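You operate a simulated robot arm through the tools that you are given. There is no shell and no other tool.

You are at the controls of a simulated robot arm. One attempt, no reset.

## Task
Make unwind stand one ready for a jumbo change.
Fine: size arm up, purple slider back to 0 mm, brake dial at 0 bar, then the dump valve open; cooling off.

Only the result counts: the job must be done as asked and must still hold three seconds after the hand-in. Knocking over, shifting, dropping, spilling or breaking anything else fails it.

## Robot
A 7-joint arm with a fingered hand, fixed in place. Base frame: the origin is on the floor under the middle of its stand, x ahead of it, y to its left, z up. Lengths are in m, angles in rad, forces in N, time in s.
It reaches about 1.089 m from its shoulder. Its first joint turns from -2.601 to 2.601 rad. Payload 3.5 kg.
Tool frame: the origin (TCP) lies between the finger pads and is the grasp point; the fingertips stand 0.03 m ahead of it; z points along the fingers, y is the line along which they close. The gripper opens to 0.104 m; its body begins 0.035 m behind the TCP. The gripper is a hand of 4 fingers: y runs from the thumb to the fingers, the wrist lies at [-0.015, -0.11, -0.186] in the tool frame, and closing takes about 1.5 s.
Orientation is told as [roll, pitch, yaw] about the base's x, y, z axes, in that order, counted from this pose: with the fingers straight down and the wrist toward the robot, the tool's x, y and z point along [0, 1, 0], [1, 0, 0] and [0, 0, -1] of the base frame.

## Interface
- The arm moves only by the tool send_rows. Its argument "moves" is a list that holds one entry, the list of rows, each a list of 7 numbers: the opening in per cent of the stroke, from 0 (shut) to 100 (fully open), then the shift along the tool's x, y, z in units of 150 mm (1.0 is 150 mm), then the turn, a rotation vector about the tool's x, y, z in units of 120 degrees (1.0 is 120 degrees). In form: [[[gripper, tx, ty, tz, ax, ay, az], ...]]. A call has 1 to 20 rows; each row is the pose to reach, as a shift and turn from the pose commanded when the call began, along the tool's axes at that moment. A call with a number of a shift or a turn outside -1 to 1 is refused whole. Rows are played at 5 a second. More than 0.05 m and 0.15 rad between two rows, or a gripper value outside its range, and nothing of the call is played. Where a pose cannot be reached the arm comes as near as it can. A force on the tool above 40 N (or 10 N above the force at the start of the call, whichever is more), or a blocked arm, ends the call early, and 0.2 s more pass. Each finger travels about 0.045 m/s and halts on what it meets, pressing with about 33 N; the grip force reading is that of the motor and also rises with nothing between the fingers. The clock runs only during rows and for 0.2 s after the last one: add rows that repeat a pose to give the fingers time. The reply holds the time, the measured pose of the TCP, the force on the tool along the base axes, the opening and the grip force, in the units named above and with some noise, with the torque about the TCP (base axes, N m) and any sound that the robot's microphone picked up.
- Cameras (640 x 400 px; columns grow to the right, rows downward): "scene" is fixed at [0.4016, -0.5015, 1.4251]; the picture's right is [1.00, -0.04, 0.00], its down [-0.02, -0.41, -0.91] and it looks along [0.04, 0.91, -0.41] (base axes); focal length 348 px, centre (320, 200). "wrist" rides on the gripper at [0.061, -0.092, -0.13] in the tool frame; the picture's right is [-0.81, 0.28, -0.52], its down [-0.53, -0.71, 0.46] and it looks along [-0.24, 0.64, 0.72] (tool axes); focal length 275 px, centre (320, 200). There is no depth. A picture from a camera that has moved, and an enlarged one, comes with that camera's place and axes in the base frame and with its lens.
- grab_frame(camera): a new picture of that camera. No time passes.
- raise_lower(by): slides the trunk up (or, below 0, down) by that many m; the arm rides with it, the base frame stays. It gives what a move gives, with no picture.
- preshape(shape): the hand has 4 fingers and takes this shape, open, in about a second: jaw (thumb against the fingers, like two jaws); tri (thumb and two fingers); tip (a fingertip pinch); poke (one finger out to press); point (the index stretched); flat (the hand flat); cup (the hand cupped); fist (a fist). The gripper value then closes the fingers along that shape, each until it touches; the sizes above hold for jaw. It gives what a move gives, with no picture.
- close_up(camera, box): a new picture of the part [left, top, right, bottom] of that camera's present view, enlarged. No time passes.
- close_job(): hands the job in; it is judged then, once.

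Places have to be worked out from the pictures, the camera data and where the tool is seen. Open the gripper and draw the arm clear of the work before you hand the job in, unless the task says otherwise.

The tools are called after "Call:" as a command line: name --argument value ..., lists and objects as JSON in quotes. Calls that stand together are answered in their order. send_rows: Moves the arm, as the interface text tells. Its arguments: {"type":"object","properties":{"moves":{"type":"array","items":{"type":"array","items":{"type":"array","items":{"type":"number"}}}}},"required":["moves"]} The other tools are called the same way: raise_lower (by) moves the trunk up or down; preshape (shape) gives the hand a shape; grab_frame (camera) takes a picture; close_up (camera, box) takes an enlarged picture of a part of a camera's view; close_job () hands the job in.

At the start:

```text
time: 0.0
eef_pos: [0.4159, 0.6648, 1.2184]
ee_rot: [0.001, -0.001, -0.001]
ft_force: [0.0, 0.0, 0.6]
moment: [0.05, -0.01, 0.05]
width: 0.1036
grip_force: 0.0
shape: jaw
trunk travel left (down, up): [-0.475, 0.235]
```

scene: 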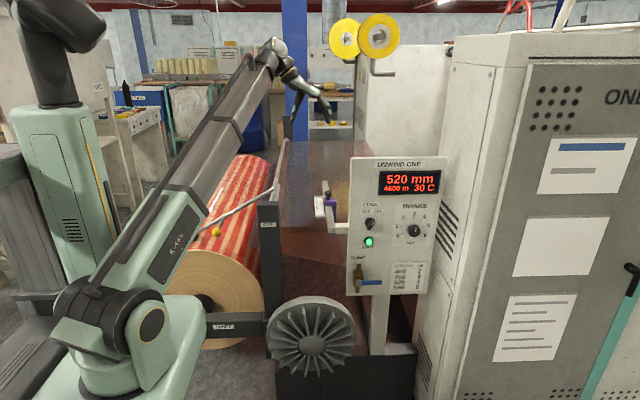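
wrist: 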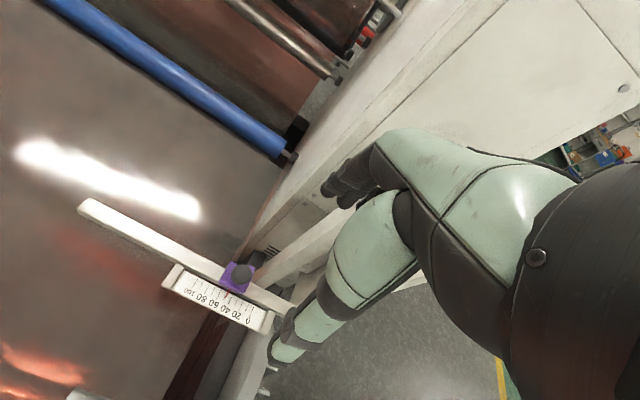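

I start by enlarging the panel, the slider and the size arm to understand each control before moving.

Call:
close_up --camera "scene" --box '[340, 150, 450, 300]'

Call:
close_up --camera "scene" --box '[180, 130, 360, 260]'

Call:
close_up --camera "wrist" --box '[60, 180, 320, 345]'

Call:
close_up --camera "scene" --box '[180, 170, 420, 400]'

```text
2.67 times, centred on (395, 225) of scene
camera zoom: at [0.4016, -0.5015, 1.4251], right [1.0, -0.04, 0.0], down [-0.02, -0.41, -0.91], along [0.04, 0.91, -0.41], focal length 928 px, centre (120, 133)
```

zoom: 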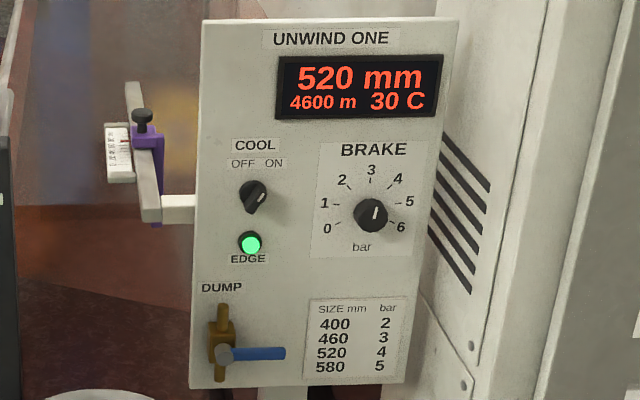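

```text
3.08 times, centred on (270, 195) of scene
camera zoom: at [0.4016, -0.5015, 1.4251], right [1.0, -0.04, 0.0], down [-0.02, -0.41, -0.91], along [0.04, 0.91, -0.41], focal length 1070 px, centre (474, 215)
```

zoom: 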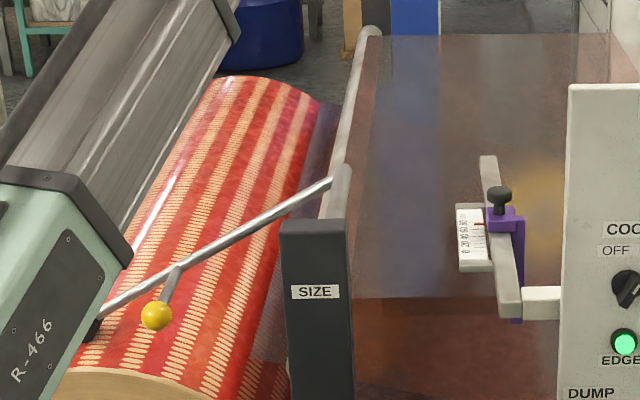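

```text
2.42 times, centred on (190, 262) of wrist
camera zoom: at [0.3241, 0.7252, 1.349], right [0.28, -0.81, 0.52], down [-0.71, -0.53, -0.46], along [0.64, -0.24, -0.72], focal length 667 px, centre (635, 48)
```

zoom: 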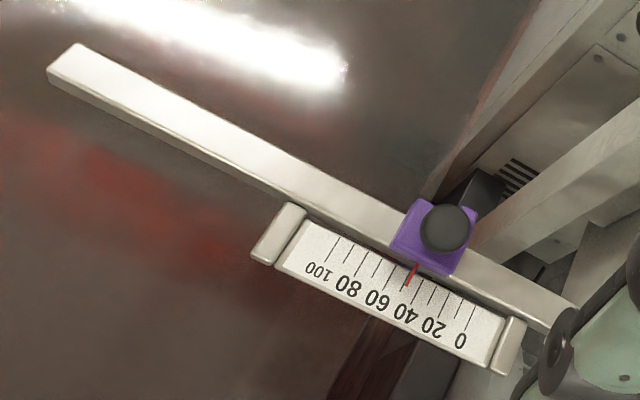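

```text
1.74 times, centred on (300, 285) of scene
camera zoom: at [0.4016, -0.5015, 1.4251], right [1.0, -0.04, 0.0], down [-0.02, -0.41, -0.91], along [0.04, 0.91, -0.41], focal length 605 px, centre (355, 52)
```

zoom: 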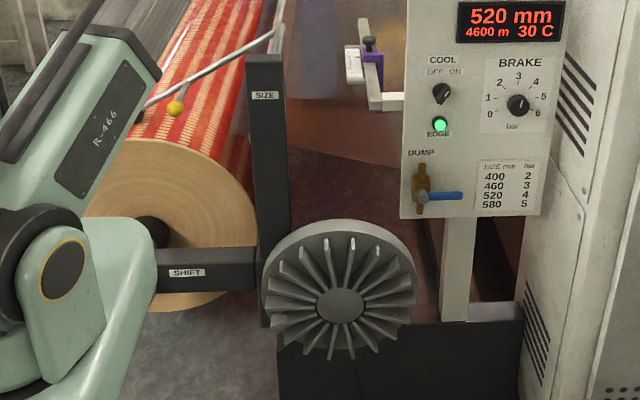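

The display reads 520 mm, the slider is at about 40–50 mm and the dump lever lies across its pipe (shut). The ball handle of the size arm seems to lie near (0.03, 0.75, 0.72), so I swing the hand to the left and turn it to look at the size arm from a second viewpoint.

Call:
send_rows --moves '[[[100, -0.05, -0.16, 0, 0, 0, -0.06], [100, -0.1, -0.32, 0, 0, 0, -0.12], [100, -0.15, -0.48, 0, 0, 0, -0.18], [100, -0.2, -0.64, 0, 0, 0, -0.24], [100, -0.25, -0.8, 0, 0, 0, -0.3], [100, -0.3, -0.96, 0, 0, 0, -0.36]]]'

Call:
grab_frame --camera "wrist"

Call:
grab_frame --camera "scene"

```text
time: 1.4
eef_pos: [0.2722, 0.6209, 1.2184]
ee_rot: [0.0, 0.001, 0.757]
ft_force: [-0.1, -0.7, -0.3]
moment: [0.02, 0.01, -0.01]
width: 0.1036
grip_force: 0.0
shape: jaw
trunk travel left (down, up): [-0.475, 0.235]
```

```text
taken
camera wrist: at [0.1631, 0.6008, 1.3489], right [0.76, -0.4, 0.52], down [-0.15, -0.88, -0.46], along [0.64, 0.27, -0.72], focal length 275 px, centre (320, 200)
```

wrist: 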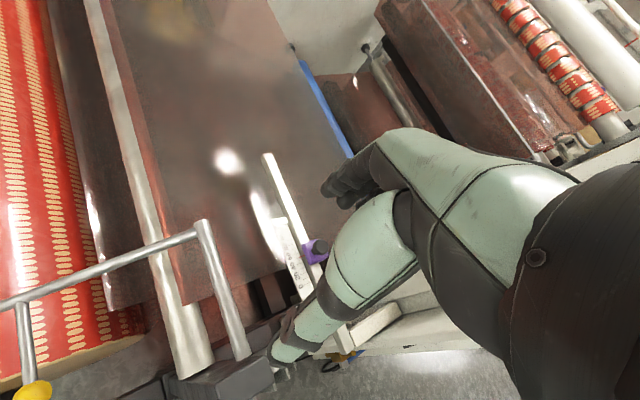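

```text
taken
```

scene: 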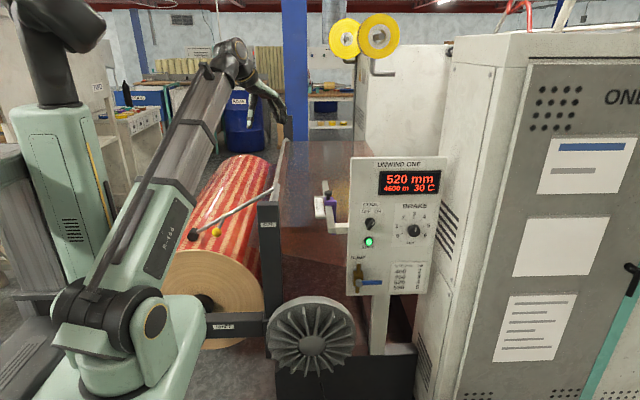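

The hand turned as planned, and the ball handle is at the bottom-left of the wrist view. I keep going left and back and turn on to yaw 90° so the size arm fills the view.

Call:
send_rows --moves '[[[100, 0.019, -0.165, 0, 0, 0, -0.065], [100, 0.038, -0.33, 0, 0, 0, -0.13], [100, 0.057, -0.495, 0, 0, 0, -0.195], [100, 0.076, -0.66, 0, 0, 0, -0.26], [100, 0.095, -0.825, 0, 0, 0, -0.325], [100, 0.113, -0.99, 0, 0, 0, -0.39]]]'

Call:
grab_frame --camera "wrist"

Call:
close_up --camera "scene" --box '[160, 130, 360, 255]'

```text
time: 2.8
eef_pos: [0.1518, 0.5297, 1.2187]
ee_rot: [0.001, 0.0, 1.575]
ft_force: [-0.6, -0.2, 0.5]
moment: [0.01, -0.02, 0.01]
width: 0.1035
grip_force: 0.0
shape: jaw
trunk travel left (down, up): [-0.475, 0.235]
```

```text
taken
camera wrist: at [0.0907, 0.4373, 1.3491], right [0.81, 0.28, 0.52], down [0.54, -0.71, -0.46], along [0.24, 0.65, -0.72], focal length 275 px, centre (320, 200)
```

wrist: 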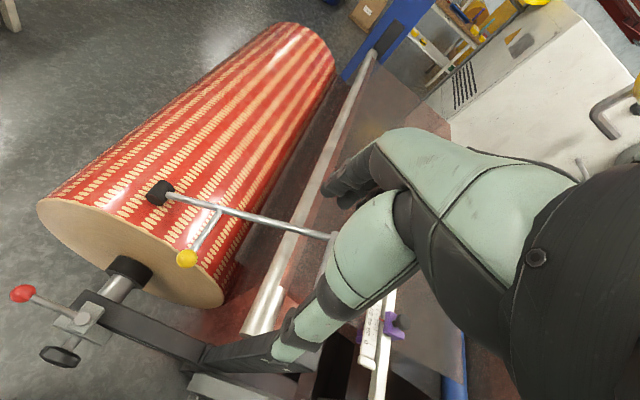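

```text
3.20 times, centred on (260, 192) of scene
camera zoom: at [0.4016, -0.5015, 1.4251], right [1.0, -0.04, 0.0], down [-0.02, -0.41, -0.91], along [0.04, 0.91, -0.41], focal length 1113 px, centre (512, 224)
```

zoom: 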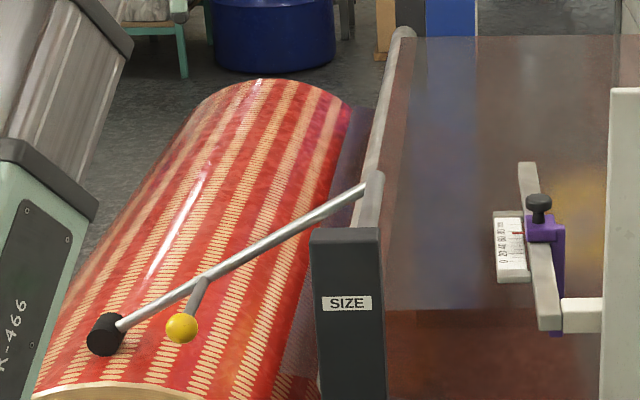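

This view gives a clean triangulation: ball handle ≈ (0.071, 0.630, 0.788), pivot end of the rod ≈ (0.286, 0.76, 0.914), so the arm swings about a y-axis there. I'll turn the hand back to yaw 0 (fingers closing along x, either side of the ball) above the ball, descending part of the way.

Call:
send_rows --moves '[[[100, 0.0444, 0.0556, 0.0556, 0, 0, 0.0625], [100, 0.0888, 0.1112, 0.1112, 0, 0, 0.125], [100, 0.1332, 0.1668, 0.1668, 0, 0, 0.1875], [100, 0.1776, 0.2224, 0.2224, 0, 0, 0.25], [100, 0.222, 0.278, 0.278, 0, 0, 0.3125], [100, 0.2664, 0.3336, 0.3336, 0, 0, 0.375], [100, 0.3108, 0.3892, 0.3892, 0, 0, 0.4375], [100, 0.3552, 0.4448, 0.4448, 0, 0, 0.5], [100, 0.3996, 0.5004, 0.5004, 0, 0, 0.5625], [100, 0.444, 0.556, 0.556, 0, 0, 0.625], [100, 0.4884, 0.6116, 0.6116, 0, 0, 0.6875], [100, 0.538, 0.668, 0.668, 0, 0, 0.7515]]]'

Call:
grab_frame --camera "wrist"

Call:
grab_frame --camera "scene"

```text
time: 5.4
eef_pos: [0.074, 0.6314, 1.1146]
ee_rot: [0.006, -0.001, 0.002]
ft_force: [-0.1, 0.0, -0.5]
moment: [0.0, 0.0, -0.01]
width: 0.1039
grip_force: 0.0
shape: jaw
out of reach, approached as far as the arm can: row 12
trunk travel left (down, up): [-0.475, 0.235]
```

```text
taken
camera wrist: at [-0.018, 0.692, 1.2454], right [0.27, -0.81, 0.51], down [-0.71, -0.53, -0.46], along [0.65, -0.24, -0.73], focal length 275 px, centre (320, 200)
```

wrist: 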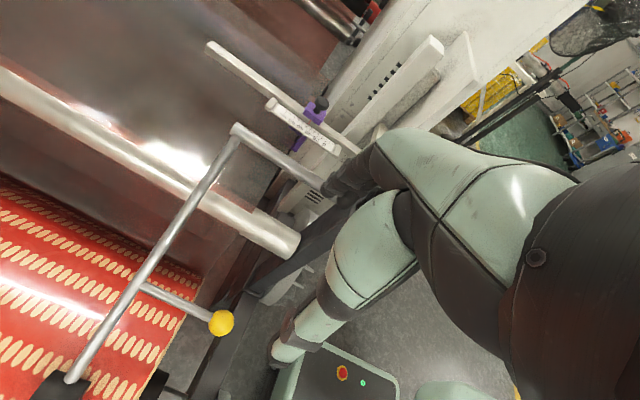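

```text
taken
```

scene: 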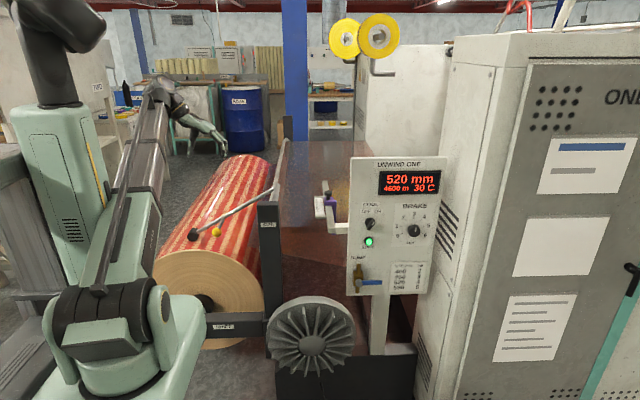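

The ball is confirmed near (0.073, 0.624, 0.789), but yaw 0 is at a joint limit here. I back the yaw off to about 17° and descend 0.15 m straight above the ball.

Call:
send_rows --moves '[[[100, -0.01, 0.003, 0.2, 0, 0, -0.03], [100, -0.02, 0.006, 0.4, 0, 0, -0.06], [100, -0.03, 0.009, 0.6, 0, 0, -0.09], [100, -0.035, 0.011, 0.8, 0, 0, -0.12], [100, -0.04, 0.013, 1.0, 0, 0, -0.143]]]'

Call:
grab_frame --camera "wrist"

Call:
grab_frame --camera "scene"

```text
time: 6.6
eef_pos: [0.0771, 0.6257, 0.9656]
ee_rot: [0.0, 0.001, 0.3]
ft_force: [-0.2, -0.3, 0.2]
moment: [-0.01, -0.03, 0.02]
width: 0.1039
grip_force: 0.0
shape: jaw
trunk travel left (down, up): [-0.475, 0.235]
```

```text
taken
camera wrist: at [-0.0293, 0.6564, 1.0945], right [0.5, -0.69, 0.52], down [-0.53, -0.72, -0.46], along [0.69, -0.04, -0.72], focal length 275 px, centre (320, 200)
```

wrist: 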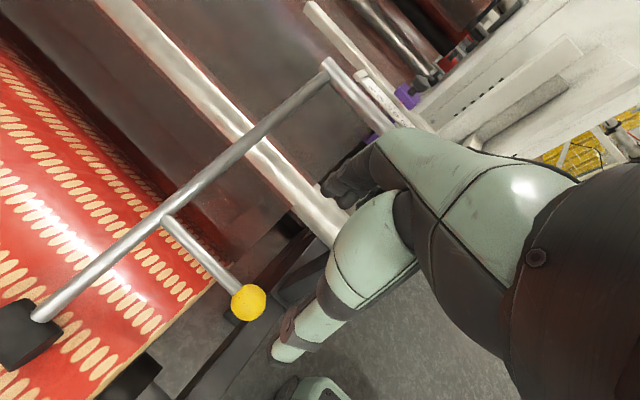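

```text
taken
```

scene: 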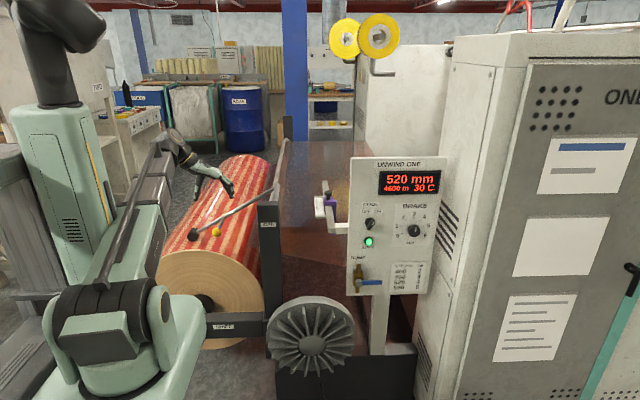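

The ball now appears at about (0.078, 0.619, 0.789), almost straight below the TCP. I correct slightly in y and lower 0.15 m so the open fingers straddle it.

Call:
send_rows --moves '[[[100, -0.02, -0.003, 0.2, 0, 0, 0], [100, -0.045, -0.007, 0.4, 0, 0, 0], [100, -0.045, -0.007, 0.6, 0, 0, 0], [100, -0.045, -0.007, 0.8, 0, 0, 0], [100, -0.045, -0.007, 1.0, 0, 0, 0]]]'

Call:
grab_frame --camera "wrist"

Call:
close_up --camera "scene" --box '[120, 130, 320, 255]'

```text
time: 7.8
eef_pos: [0.077, 0.6186, 0.8158]
ee_rot: [-0.001, -0.001, 0.297]
ft_force: [-0.8, 0.6, -0.1]
moment: [-0.02, 0.02, -0.01]
width: 0.1039
grip_force: 0.1
shape: jaw
trunk travel left (down, up): [-0.475, 0.235]
```

```text
taken
camera wrist: at [-0.0274, 0.648, 0.946], right [0.5, -0.69, 0.52], down [-0.53, -0.72, -0.46], along [0.69, -0.04, -0.72], focal length 275 px, centre (320, 200)
```

wrist: 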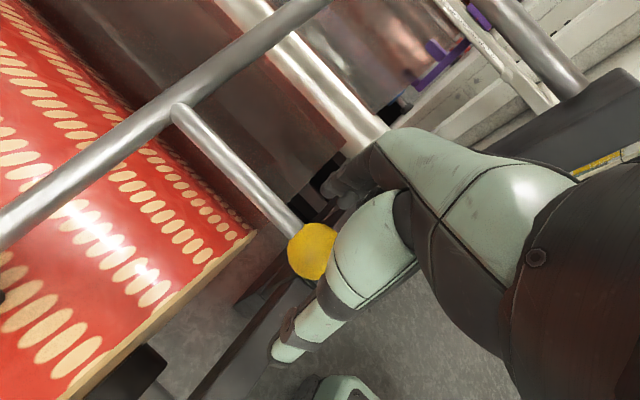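

```text
3.20 times, centred on (220, 192) of scene
camera zoom: at [0.4016, -0.5015, 1.4251], right [1.0, -0.04, 0.0], down [-0.02, -0.41, -0.91], along [0.04, 0.91, -0.41], focal length 1113 px, centre (640, 224)
```

zoom: 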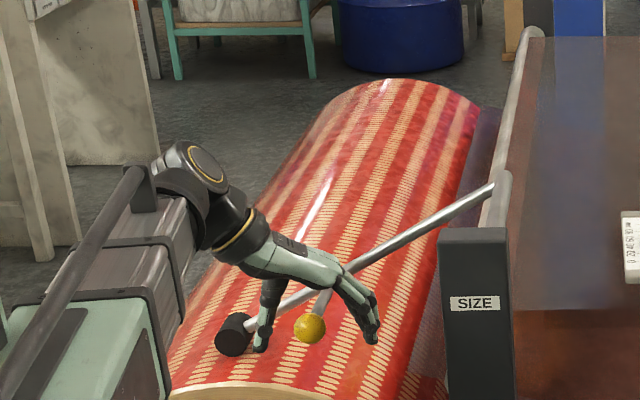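

The thumb and fingers straddle the ball. I lower 22 mm more so the pads are level with the ball, then close.

Call:
send_rows --moves '[[[100, 0, 0, 0.08, 0, 0, 0], [100, 0, 0, 0.15, 0, 0, 0], [70, 0, 0, 0.15, 0, 0, 0], [40, 0, 0, 0.15, 0, 0, 0], [10, 0, 0, 0.15, 0, 0, 0], [0, 0, 0, 0.15, 0, 0, 0], [0, 0, 0, 0.15, 0, 0, 0], [0, 0, 0, 0.15, 0, 0, 0], [0, 0, 0, 0.15, 0, 0, 0], [0, 0, 0, 0.15, 0, 0, 0]]]'

Call:
grab_frame --camera "wrist"

Call:
close_up --camera "scene" --box '[120, 130, 320, 255]'

```text
time: 10.0
eef_pos: [0.0779, 0.6179, 0.7908]
ee_rot: [-0.001, 0.004, 0.3]
ft_force: [-10.2, -3.9, -10.4]
moment: [0.05, -0.17, -0.04]
width: 0.015
grip_force: 33.3
shape: jaw
trunk travel left (down, up): [-0.475, 0.235]
```

```text
taken
camera wrist: at [-0.0286, 0.6498, 0.9222], right [0.5, -0.69, 0.52], down [-0.53, -0.72, -0.45], along [0.69, -0.04, -0.73], focal length 275 px, centre (320, 200)
```

wrist: 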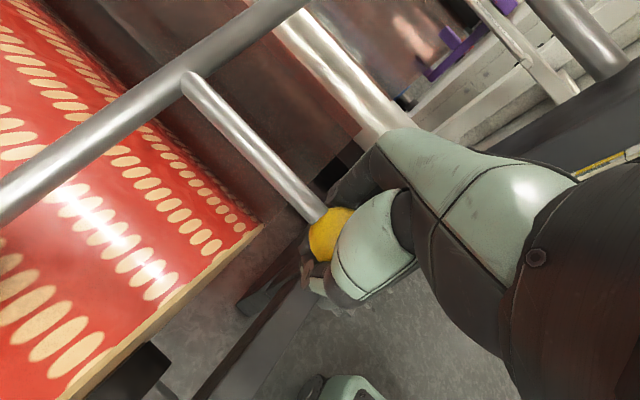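

```text
3.20 times, centred on (220, 192) of scene
camera zoom: at [0.4016, -0.5015, 1.4251], right [1.0, -0.04, 0.0], down [-0.02, -0.41, -0.91], along [0.04, 0.91, -0.41], focal length 1113 px, centre (640, 224)
```

zoom: 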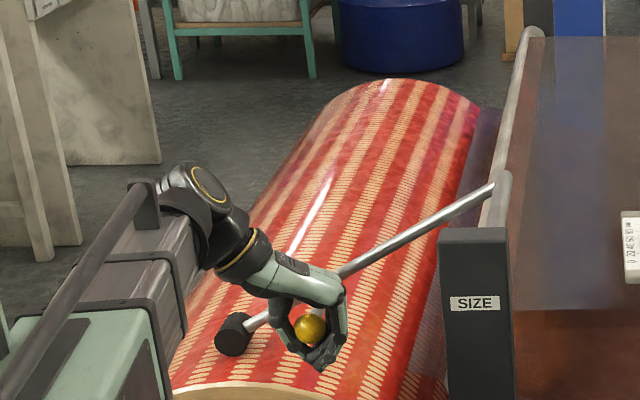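

The fingers have caged the ball (grip 33 N). I now lift along the arc about the pivot at (0.288, 0.914), from −30° to about +5°, with the force limit guarding the move.

Call:
send_rows --moves '[[[0, 0.021, -0.0675, -0.134, 0, 0, 0], [0, 0.037, -0.119, -0.265, 0, 0, 0], [0, 0.0494, -0.16, -0.4, 0, 0, 0], [0, 0.0585, -0.189, -0.538, 0, 0, 0], [0, 0.064, -0.207, -0.679, 0, 0, 0], [0, 0.0658, -0.213, -0.82, 0, 0, 0], [0, 0.064, -0.207, -0.961, 0, 0, 0]]]'

Call:
grab_frame --camera "scene"

Call:
grab_frame --camera "wrist"

```text
time: 11.6
eef_pos: [0.0439, 0.6193, 0.9355]
ee_rot: [0.0, 0.0, 0.298]
ft_force: [-24.0, 0.2, -3.3]
moment: [-0.14, 0.15, 0.02]
width: 0.0151
grip_force: 33.3
shape: jaw
trunk travel left (down, up): [-0.475, 0.235]
```

```text
taken
```

scene: 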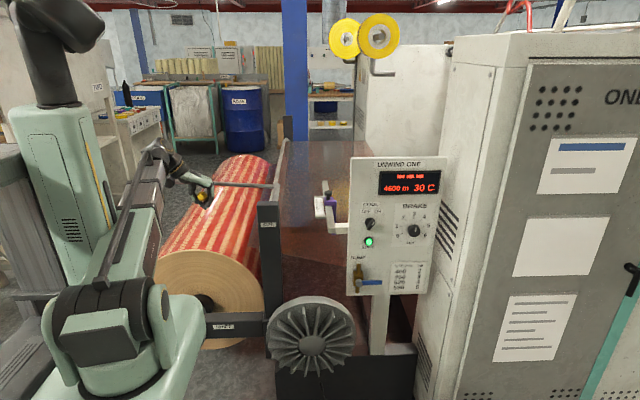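

```text
taken
camera wrist: at [-0.0625, 0.6508, 1.0663], right [0.5, -0.69, 0.52], down [-0.52, -0.72, -0.46], along [0.69, -0.04, -0.72], focal length 275 px, centre (320, 200)
```

wrist: 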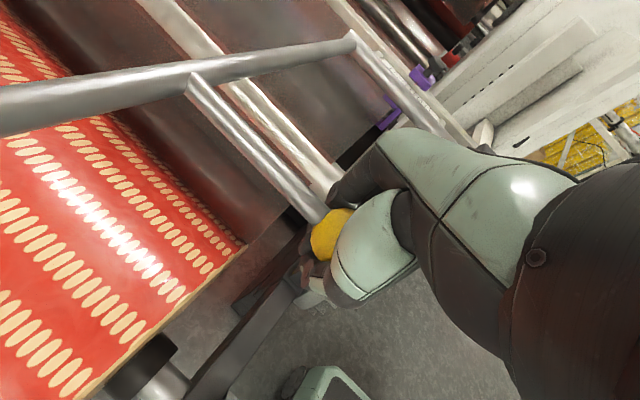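

The rod is lifting (now about horizontal) and the display dropped the diameter reading. The −24 N in x tells me my radius is a little short, so I add ~6 mm and go on along the arc to about +40°.

Call:
send_rows --moves '[[[0, 0.0071, -0.0229, -0.1493, 0, 0, 0], [0, -0.0022, 0.007, -0.2913, 0, 0, 0], [0, -0.0152, 0.049, -0.43, 0, 0, 0], [0, -0.0315, 0.1019, -0.5647, 0, 0, 0], [0, -0.0514, 0.1662, -0.6933, 0, 0, 0], [0, -0.0745, 0.2407, -0.816, 0, 0, 0], [0, -0.1007, 0.3255, -0.9313, 0, 0, 0]]]'

Call:
grab_frame --camera "scene"

Call:
close_up --camera "scene" --box '[340, 150, 450, 300]'

```text
time: 12.5
eef_pos: [0.0527, 0.621, 1.0031]
ee_rot: [-0.01, 0.012, 0.302]
ft_force: [-2.2, 6.6, -26.0]
moment: [-0.09, -0.04, 0.04]
width: 0.0127
grip_force: 32.5
shape: jaw
trunk travel left (down, up): [-0.475, 0.235]
stopped in row 4: the force on the tool passed its limit at 49 N (the readings are from after the stop); the commanded pose is now the measured one
```

```text
taken
```

scene: 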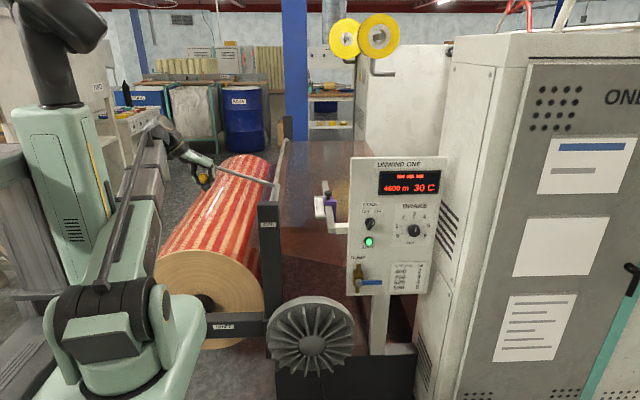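

```text
2.67 times, centred on (395, 225) of scene
camera zoom: at [0.4016, -0.5015, 1.4251], right [1.0, -0.04, 0.0], down [-0.02, -0.41, -0.91], along [0.04, 0.91, -0.41], focal length 928 px, centre (120, 133)
```

zoom: 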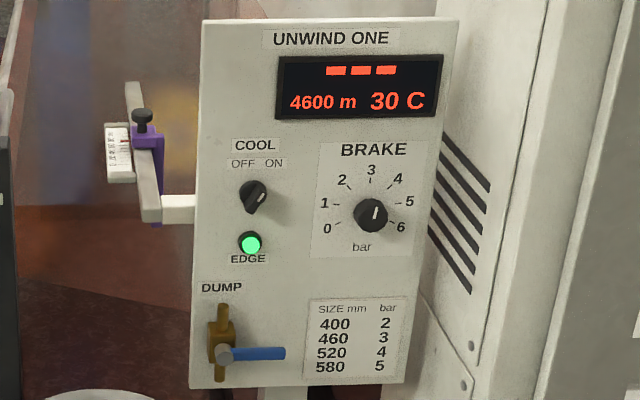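

The move stopped at 49 N downward near +20°, possibly the arm's upper stop; the display shows "---". I look closely at the rod and the hand.

Call:
close_up --camera "scene" --box '[140, 110, 320, 222]'

Call:
grab_frame --camera "wrist"

```text
3.56 times, centred on (230, 166) of scene
camera zoom: at [0.4016, -0.5015, 1.4251], right [1.0, -0.04, 0.0], down [-0.02, -0.41, -0.91], along [0.04, 0.91, -0.41], focal length 1237 px, centre (640, 321)
```

zoom: 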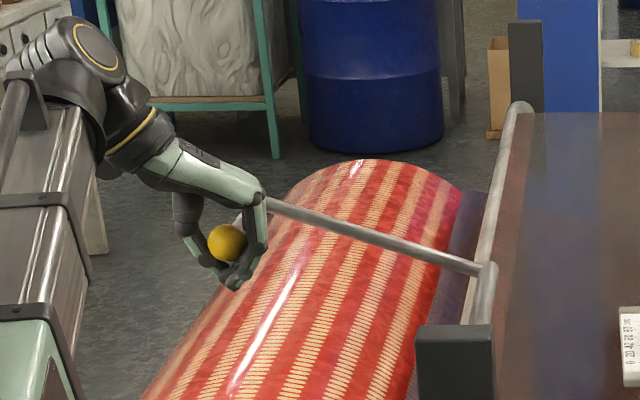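

```text
taken
camera wrist: at [-0.0513, 0.653, 1.1345], right [0.51, -0.69, 0.52], down [-0.53, -0.73, -0.44], along [0.68, -0.05, -0.73], focal length 275 px, centre (320, 200)
```

wrist: 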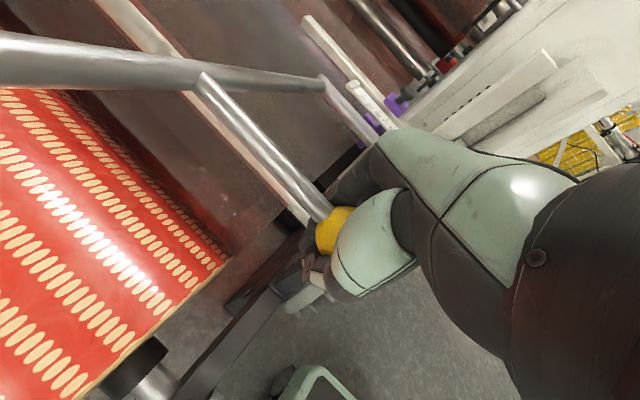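

The rod moved with the hand about 50° (now ≈ +17° above horizontal, pivot refined to (0.293, 0.930)). I nudge up along the tangent in small steps to learn whether this is a hard stop.

Call:
send_rows --moves '[[[0, -0.004, 0.012, -0.013, 0, 0, 0], [0, -0.006, 0.019, -0.03, 0, 0, 0], [0, -0.008, 0.026, -0.05, 0, 0, 0]]]'

```text
time: 13.0
eef_pos: [0.054, 0.6204, 1.0027]
ee_rot: [-0.013, 0.016, 0.303]
ft_force: [-4.2, 7.4, -25.9]
moment: [-0.13, -0.07, 0.02]
width: 0.0131
grip_force: 32.3
shape: jaw
trunk travel left (down, up): [-0.475, 0.235]
stopped in row 2: the force on the tool passed its limit at 43 N (the readings are from after the stop); the commanded pose is now the measured one
```

That is a hard stop: force rises at once with no motion, so the arm is at its top. I ease down 4 mm to relieve the load and see what weight the hand carries before letting go.

Call:
send_rows --moves '[[[0, 0.002, -0.007, 0.013, 0, 0, 0], [0, 0.003, -0.01, 0.026, 0, 0, 0], [0, 0.003, -0.01, 0.026, 0, 0, 0]]]'

```text
time: 13.8
eef_pos: [0.0544, 0.6203, 1.0028]
ee_rot: [-0.008, 0.012, 0.303]
ft_force: [-0.8, 10.8, -6.3]
moment: [-0.09, -0.06, 0.01]
width: 0.0127
grip_force: 32.9
shape: jaw
trunk travel left (down, up): [-0.475, 0.235]
```

Only about 6 N remains, so the arm may stay by itself. I open the fingers partly and check whether the ball stays at its height.

Call:
send_rows --moves '[[[20, 0, 0, 0, 0, 0, 0], [35, 0, 0, 0, 0, 0, 0], [45, 0, 0, 0, 0, 0, 0], [45, 0, 0, 0, 0, 0, 0], [45, 0, 0, 0, 0, 0, 0]]]'

Call:
close_up --camera "scene" --box '[140, 110, 320, 222]'

Call:
grab_frame --camera "wrist"

```text
time: 15.0
eef_pos: [0.0534, 0.6192, 1.0021]
ee_rot: [-0.009, 0.012, 0.303]
ft_force: [0.3, -0.4, -0.5]
moment: [0.02, -0.01, 0.01]
width: 0.0463
grip_force: 0.2
shape: jaw
trunk travel left (down, up): [-0.475, 0.235]
```

```text
3.56 times, centred on (230, 166) of scene
camera zoom: at [0.4016, -0.5015, 1.4251], right [1.0, -0.04, 0.0], down [-0.02, -0.41, -0.91], along [0.04, 0.91, -0.41], focal length 1237 px, centre (640, 321)
```

zoom: 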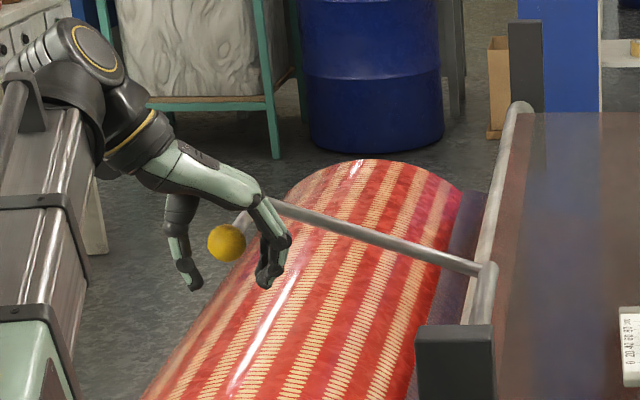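

```text
taken
camera wrist: at [-0.0516, 0.6507, 1.1336], right [0.51, -0.69, 0.52], down [-0.53, -0.73, -0.44], along [0.68, -0.05, -0.73], focal length 275 px, centre (320, 200)
```

wrist: 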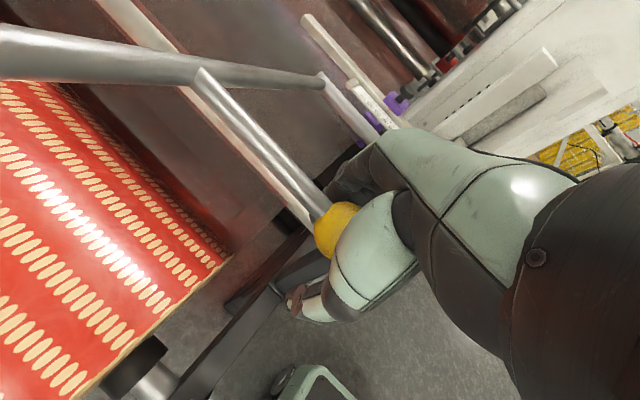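

The arm stays up on its own. I open fully and withdraw straight up, then look at the whole size arm for its final angle.

Call:
send_rows --moves '[[[75, 0, 0, 0, 0, 0, 0], [100, 0, 0, 0, 0, 0, 0], [100, 0, 0, 0, 0, 0, 0], [100, 0, 0, -0.15, 0, 0, 0], [100, 0, 0, -0.35, 0, 0, 0], [100, 0, 0, -0.6, 0, 0, 0], [100, 0, 0, -0.85, 0, 0, 0], [100, 0, 0, -1.0, 0, 0, 0]]]'

Call:
close_up --camera "scene" --box '[140, 110, 320, 222]'

Call:
grab_frame --camera "wrist"

```text
time: 16.8
eef_pos: [0.0565, 0.6198, 1.1528]
ee_rot: [-0.01, 0.015, 0.302]
ft_force: [-0.5, 0.1, -0.3]
moment: [0.01, -0.01, -0.01]
width: 0.1037
grip_force: 0.0
shape: jaw
trunk travel left (down, up): [-0.475, 0.235]
```

```text
3.56 times, centred on (230, 166) of scene
camera zoom: at [0.4016, -0.5015, 1.4251], right [1.0, -0.04, 0.0], down [-0.02, -0.41, -0.91], along [0.04, 0.91, -0.41], focal length 1237 px, centre (640, 321)
```

zoom: 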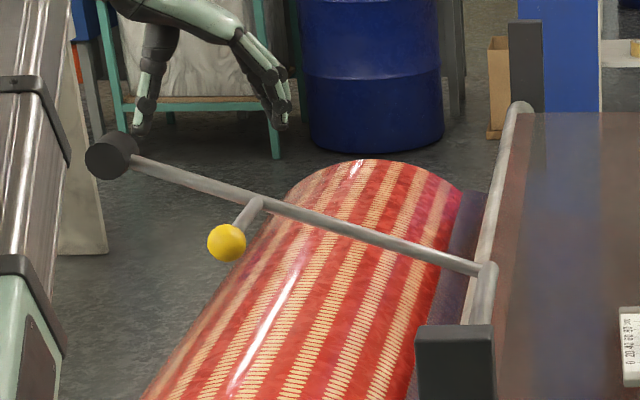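

```text
taken
camera wrist: at [-0.0488, 0.6525, 1.2845], right [0.51, -0.69, 0.52], down [-0.53, -0.73, -0.44], along [0.68, -0.05, -0.73], focal length 275 px, centre (320, 200)
```

wrist: 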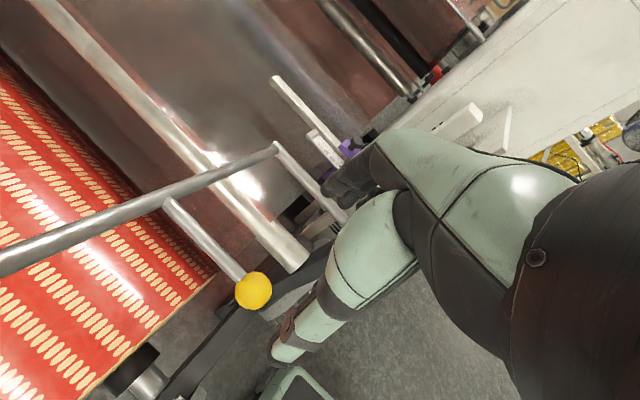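

The size arm stands up by itself with "---" on the display. Next is the slider near (0.483, 0.658, 0.92); I carry the hand over there at safe height while turning to yaw ≈ 90°.

Call:
send_rows --moves '[[[100, -0.048, 0.154, -0.033, 0, 0, -0.05], [100, -0.096, 0.308, -0.067, 0, 0, -0.1], [100, -0.143, 0.462, -0.1, 0, 0, -0.15], [100, -0.19, 0.616, -0.133, 0, 0, -0.2], [100, -0.238, 0.77, -0.167, 0, 0, -0.25], [100, -0.286, 0.923, -0.2, 0, 0, -0.3]]]'

```text
time: 18.2
eef_pos: [0.1974, 0.619, 1.1813]
ee_rot: [0.0, 0.016, 0.933]
ft_force: [0.1, -0.2, 1.6]
moment: [0.02, -0.04, 0.01]
width: 0.1038
grip_force: 0.0
shape: jaw
trunk travel left (down, up): [-0.475, 0.235]
```

Halfway there and clear; I continue to the right, finishing the turn to yaw 90°.

Call:
send_rows --moves '[[[100, -0.147, 0.081, 0.033, 0, 0, -0.051], [100, -0.294, 0.163, 0.067, 0, 0, -0.102], [100, -0.441, 0.244, 0.1, 0, 0, -0.152], [100, -0.588, 0.325, 0.133, 0, 0, -0.203], [100, -0.736, 0.407, 0.167, 0, 0, -0.254], [100, -0.883, 0.488, 0.2, 0, 0, -0.304]]]'

Call:
grab_frame --camera "wrist"

```text
time: 19.6
eef_pos: [0.3495, 0.5996, 1.149]
ee_rot: [0.008, 0.009, 1.569]
ft_force: [0.5, 0.4, 0.6]
moment: [0.03, 0.0, -0.02]
width: 0.1036
grip_force: 0.0
shape: jaw
trunk travel left (down, up): [-0.475, 0.235]
```

```text
taken
camera wrist: at [0.2889, 0.5086, 1.2818], right [0.82, 0.28, 0.51], down [0.53, -0.72, -0.45], along [0.24, 0.64, -0.73], focal length 275 px, centre (320, 200)
```

wrist: 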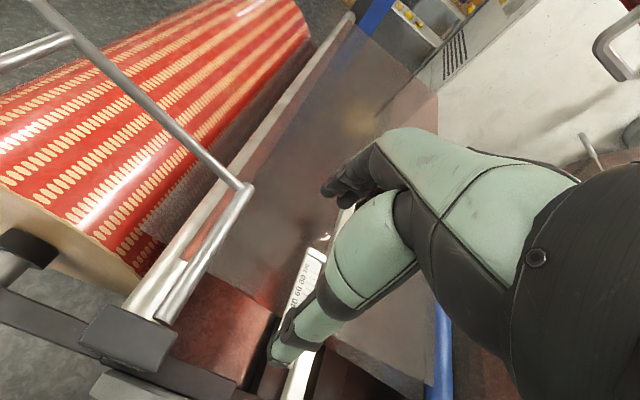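

The hand still hides the slider; I move another 0.13 m in +x and lower a little so the slider comes into the open part of the view.

Call:
send_rows --moves '[[[100, -0.22, 0, 0.08, 0, 0, 0], [100, -0.44, 0, 0.16, 0, 0, 0], [100, -0.65, 0, 0.25, 0, 0, 0], [100, -0.867, 0, 0.333, 0, 0, 0]]]'

Call:
grab_frame --camera "wrist"

Call:
grab_frame --camera "scene"

```text
time: 20.6
eef_pos: [0.4799, 0.5996, 1.1004]
ee_rot: [0.01, 0.013, 1.567]
ft_force: [-0.5, 0.0, -0.8]
moment: [0.01, 0.01, 0.01]
width: 0.1036
grip_force: 0.1
shape: jaw
trunk travel left (down, up): [-0.475, 0.235]
```

```text
taken
camera wrist: at [0.4197, 0.5085, 1.232], right [0.82, 0.28, 0.51], down [0.53, -0.72, -0.45], along [0.24, 0.64, -0.73], focal length 275 px, centre (320, 200)
```

wrist: 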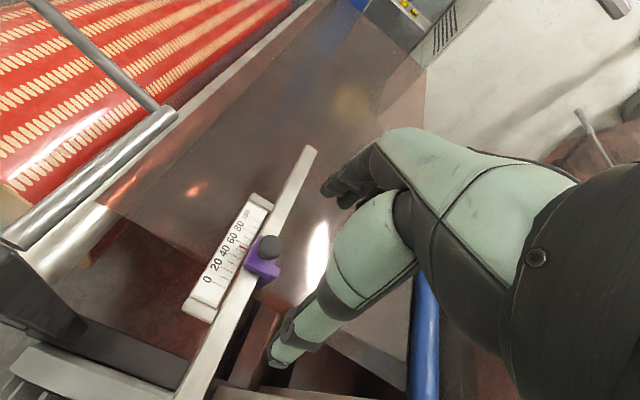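

```text
taken
```

scene: 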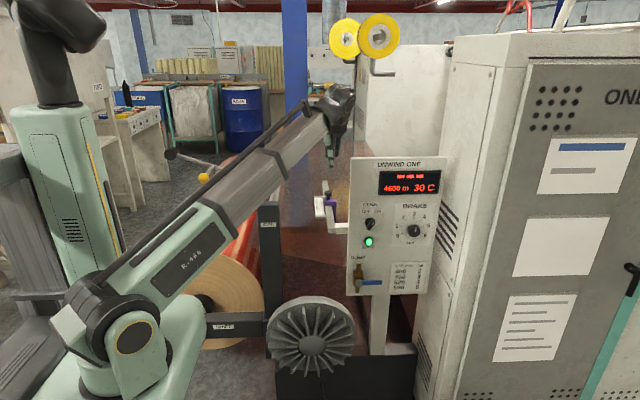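

Call:
close_up --camera "wrist" --box '[160, 180, 340, 320]'

```text
2.86 times, centred on (250, 250) of wrist
camera zoom: at [0.4197, 0.5085, 1.232], right [0.82, 0.28, 0.51], down [0.53, -0.72, -0.45], along [0.24, 0.64, -0.73], focal length 786 px, centre (520, 57)
```

zoom: 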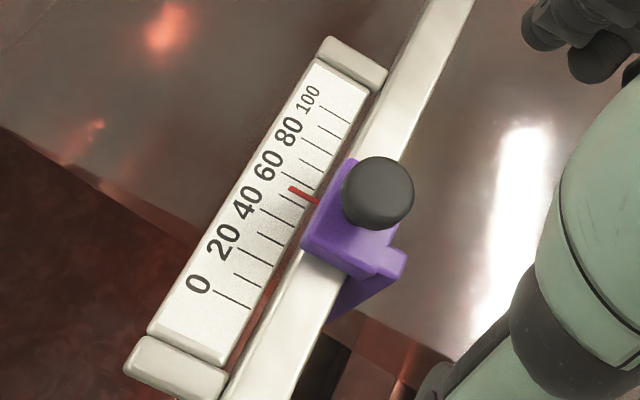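

The pointer is at about 50–55 mm; the black mushroom knob (≈30 mm wide) is near (0.483, 0.662, 0.927), with 0 toward −y. I move above it with the jaw open along y.

Call:
send_rows --moves '[[[100, -0.005, 0.1, 0.15, 0, 0, 0], [100, -0.01, 0.21, 0.3, 0, 0, 0], [100, -0.015, 0.31, 0.45, 0, 0, 0], [100, -0.02, 0.413, 0.6, 0, 0, 0]]]'

Call:
grab_frame --camera "wrist"

Call:
close_up --camera "scene" --box '[270, 110, 400, 240]'

```text
time: 21.6
eef_pos: [0.4812, 0.6595, 1.0095]
ee_rot: [0.009, 0.012, 1.567]
ft_force: [0.1, -0.3, -0.1]
moment: [-0.01, -0.01, 0.01]
width: 0.1036
grip_force: 0.0
shape: jaw
trunk travel left (down, up): [-0.475, 0.235]
```

```text
taken
camera wrist: at [0.4219, 0.569, 1.1412], right [0.82, 0.28, 0.51], down [0.53, -0.72, -0.45], along [0.24, 0.64, -0.73], focal length 275 px, centre (320, 200)
```

wrist: 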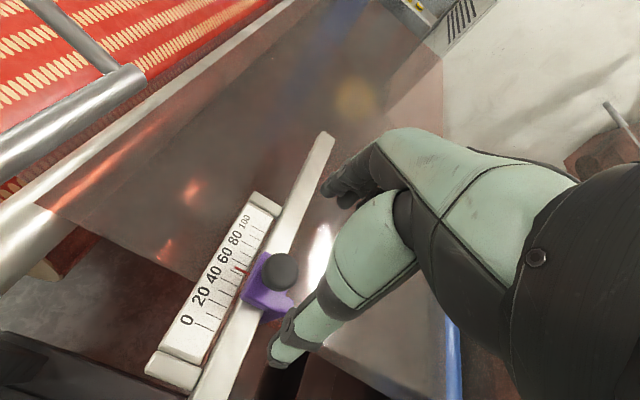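

```text
3.08 times, centred on (335, 175) of scene
camera zoom: at [0.4016, -0.5015, 1.4251], right [1.0, -0.04, 0.0], down [-0.02, -0.41, -0.91], along [0.04, 0.91, -0.41], focal length 1070 px, centre (274, 277)
```

zoom: 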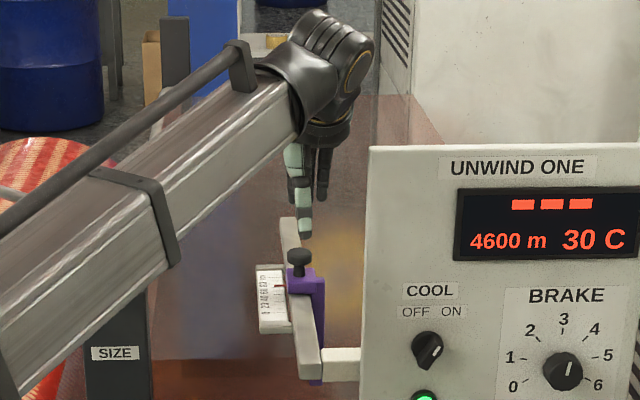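

Knob refined to (0.482, 0.666, 0.926), nearly under the TCP. I lower so the fingertips reach the knob head (tips ≈ 0.92), keeping clear of the rail.

Call:
send_rows --moves '[[[100, -0.002, 0.02, 0.13, 0, 0, 0], [100, -0.005, 0.043, 0.27, 0, 0, 0], [100, -0.005, 0.043, 0.397, 0, 0, 0]]]'

Call:
grab_frame --camera "wrist"

Call:
close_up --camera "scene" --box '[290, 150, 370, 230]'

```text
time: 22.4
eef_pos: [0.4824, 0.6645, 0.9489]
ee_rot: [0.01, 0.012, 1.567]
ft_force: [0.2, -0.4, -0.2]
moment: [-0.03, -0.04, -0.02]
width: 0.1037
grip_force: 0.1
shape: jaw
trunk travel left (down, up): [-0.475, 0.235]
```

```text
taken
camera wrist: at [0.4219, 0.5742, 1.0802], right [0.82, 0.28, 0.51], down [0.53, -0.72, -0.45], along [0.24, 0.63, -0.73], focal length 275 px, centre (320, 200)
```

wrist: 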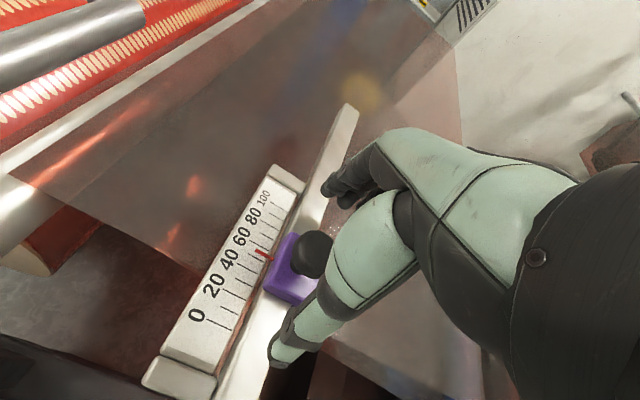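

```text
5.00 times, centred on (330, 190) of scene
camera zoom: at [0.4016, -0.5015, 1.4251], right [1.0, -0.04, 0.0], down [-0.02, -0.41, -0.91], along [0.04, 0.91, -0.41], focal length 1739 px, centre (270, 250)
```

zoom: 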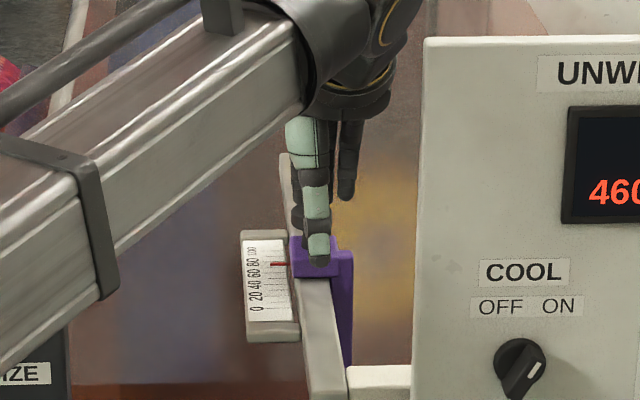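

The thumb and fingers straddle the knob in y. I lower 5 mm and close on it.

Call:
send_rows --moves '[[[100, 0, 0, 0.035, 0, 0, 0], [70, 0, 0, 0.035, 0, 0, 0], [50, 0, 0, 0.035, 0, 0, 0], [30, 0, 0, 0.035, 0, 0, 0], [15, 0, 0, 0.035, 0, 0, 0], [15, 0, 0, 0.035, 0, 0, 0], [15, 0, 0, 0.035, 0, 0, 0], [15, 0, 0, 0.035, 0, 0, 0]]]'

Call:
grab_frame --camera "wrist"

Call:
close_up --camera "scene" --box '[290, 150, 370, 230]'

```text
time: 24.2
eef_pos: [0.4832, 0.6653, 0.9428]
ee_rot: [0.012, 0.013, 1.567]
ft_force: [0.4, -1.1, -0.3]
moment: [1.12, 0.12, 0.03]
width: 0.0259
grip_force: 33.2
shape: jaw
trunk travel left (down, up): [-0.475, 0.235]
```

```text
taken
camera wrist: at [0.4215, 0.5742, 1.075], right [0.82, 0.28, 0.51], down [0.53, -0.72, -0.45], along [0.24, 0.64, -0.73], focal length 275 px, centre (320, 200)
```

wrist: 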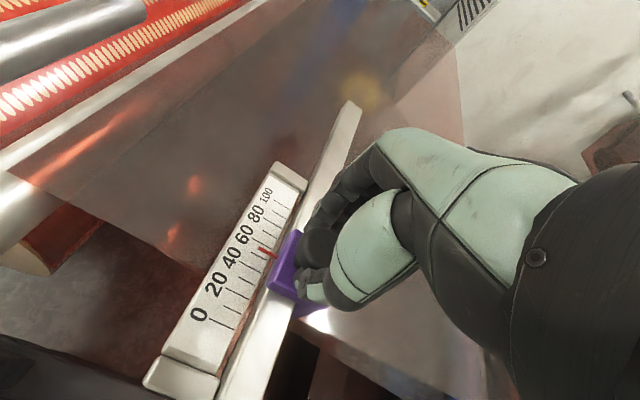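

```text
5.00 times, centred on (330, 190) of scene
camera zoom: at [0.4016, -0.5015, 1.4251], right [1.0, -0.04, 0.0], down [-0.02, -0.41, -0.91], along [0.04, 0.91, -0.41], focal length 1739 px, centre (270, 250)
```

zoom: 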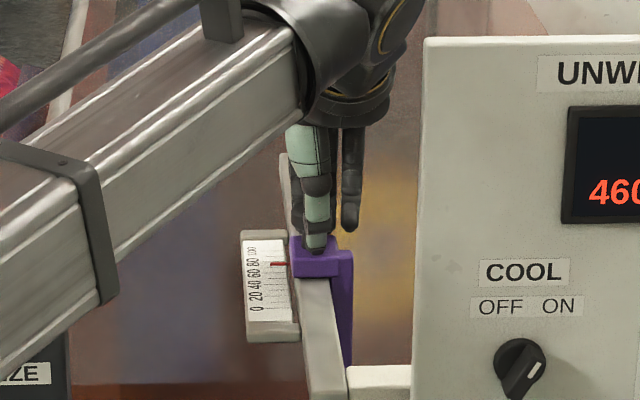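

The knob is gripped (26 mm wide). I read the pointer in an enlarged view before moving it.

Call:
close_up --camera "wrist" --box '[170, 150, 330, 350]'

```text
2.00 times, centred on (250, 250) of wrist
camera zoom: at [0.4215, 0.5742, 1.075], right [0.82, 0.28, 0.51], down [0.53, -0.72, -0.45], along [0.24, 0.64, -0.73], focal length 551 px, centre (460, 100)
```

zoom: 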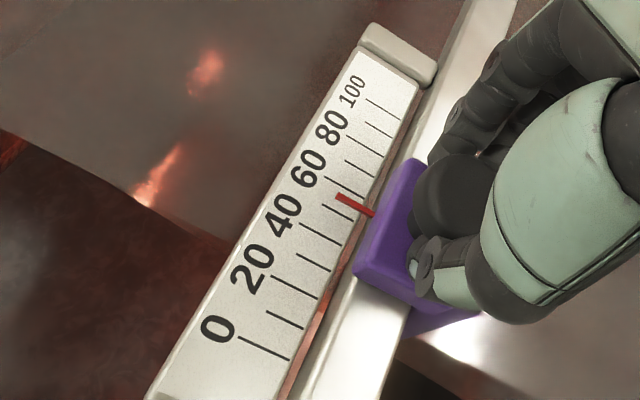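

The pointer sits near 50–55 mm. I drag the knob 30 mm toward −y in small steps and re-read.

Call:
send_rows --moves '[[[15, 0, -0.03, 0, 0, 0, 0], [15, 0, -0.065, 0, 0, 0, 0], [15, 0, -0.1, 0, 0, 0, 0], [15, 0, -0.135, 0, 0, 0, 0], [15, 0, -0.17, 0, 0, 0, 0], [15, 0, -0.2, 0, 0, 0, 0]]]'

Call:
close_up --camera "wrist" --box '[170, 150, 330, 350]'

Call:
close_up --camera "scene" --box '[290, 150, 370, 230]'

```text
time: 25.6
eef_pos: [0.4804, 0.6352, 0.944]
ee_rot: [0.01, 0.011, 1.568]
ft_force: [5.8, 2.7, 5.1]
moment: [1.39, 0.02, -0.07]
width: 0.0259
grip_force: 33.7
shape: jaw
trunk travel left (down, up): [-0.475, 0.235]
```

```text
2.00 times, centred on (250, 250) of wrist
camera zoom: at [0.421, 0.5447, 1.0751], right [0.82, 0.28, 0.51], down [0.53, -0.72, -0.45], along [0.24, 0.64, -0.73], focal length 551 px, centre (460, 100)
```

zoom: 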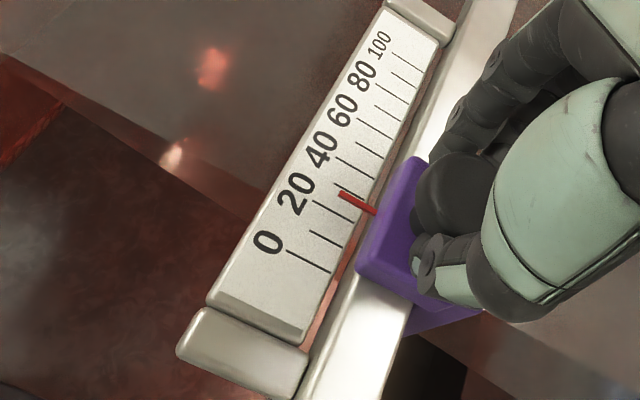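

```text
5.00 times, centred on (330, 190) of scene
camera zoom: at [0.4016, -0.5015, 1.4251], right [1.0, -0.04, 0.0], down [-0.02, -0.41, -0.91], along [0.04, 0.91, -0.41], focal length 1739 px, centre (270, 250)
```

zoom: 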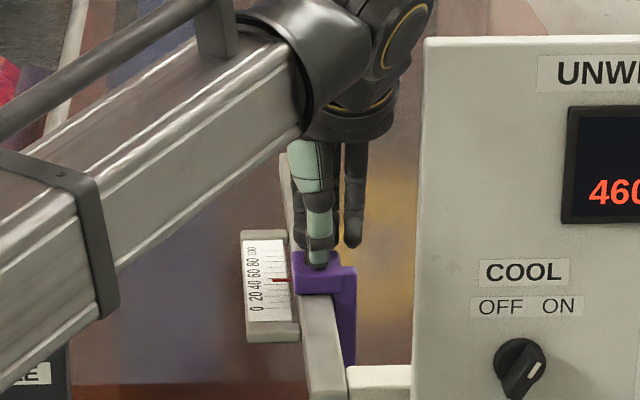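

It slides well; the pointer now reads about 27 mm. I drag 20 mm further and look again.

Call:
send_rows --moves '[[[15, 0, -0.03, 0, 0, 0, 0], [15, 0, -0.065, 0, 0, 0, 0], [15, 0, -0.1, 0, 0, 0, 0], [15, 0, -0.133, 0, 0, 0, 0]]]'

Call:
close_up --camera "wrist" --box '[210, 170, 310, 270]'

Call:
close_up --camera "scene" --box '[310, 185, 350, 225]'

```text
time: 26.6
eef_pos: [0.4816, 0.6152, 0.9441]
ee_rot: [0.009, 0.012, 1.568]
ft_force: [5.5, 2.1, -1.2]
moment: [1.3, -0.04, -0.02]
width: 0.026
grip_force: 33.4
shape: jaw
trunk travel left (down, up): [-0.475, 0.235]
```

```text
4.00 times, centred on (260, 220) of wrist
camera zoom: at [0.4211, 0.5245, 1.0753], right [0.82, 0.28, 0.51], down [0.53, -0.72, -0.45], along [0.24, 0.63, -0.74], focal length 1101 px, centre (560, 120)
```

zoom: 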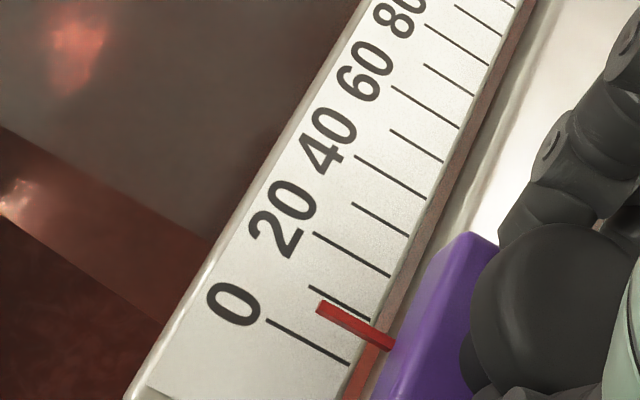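

```text
10.00 times, centred on (330, 205) of scene
camera zoom: at [0.4016, -0.5015, 1.4251], right [1.0, -0.04, 0.0], down [-0.02, -0.41, -0.91], along [0.04, 0.91, -0.41], focal length 3478 px, centre (220, 150)
```

zoom: 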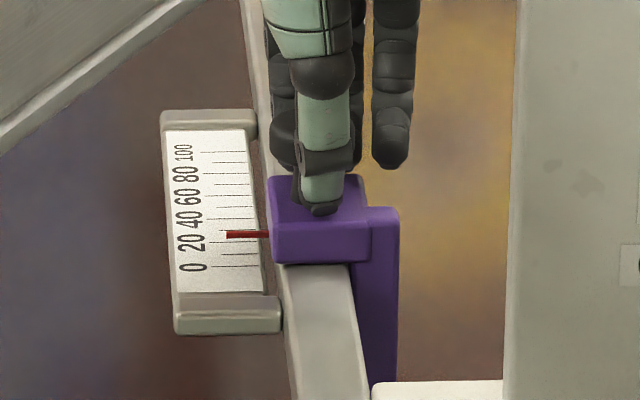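

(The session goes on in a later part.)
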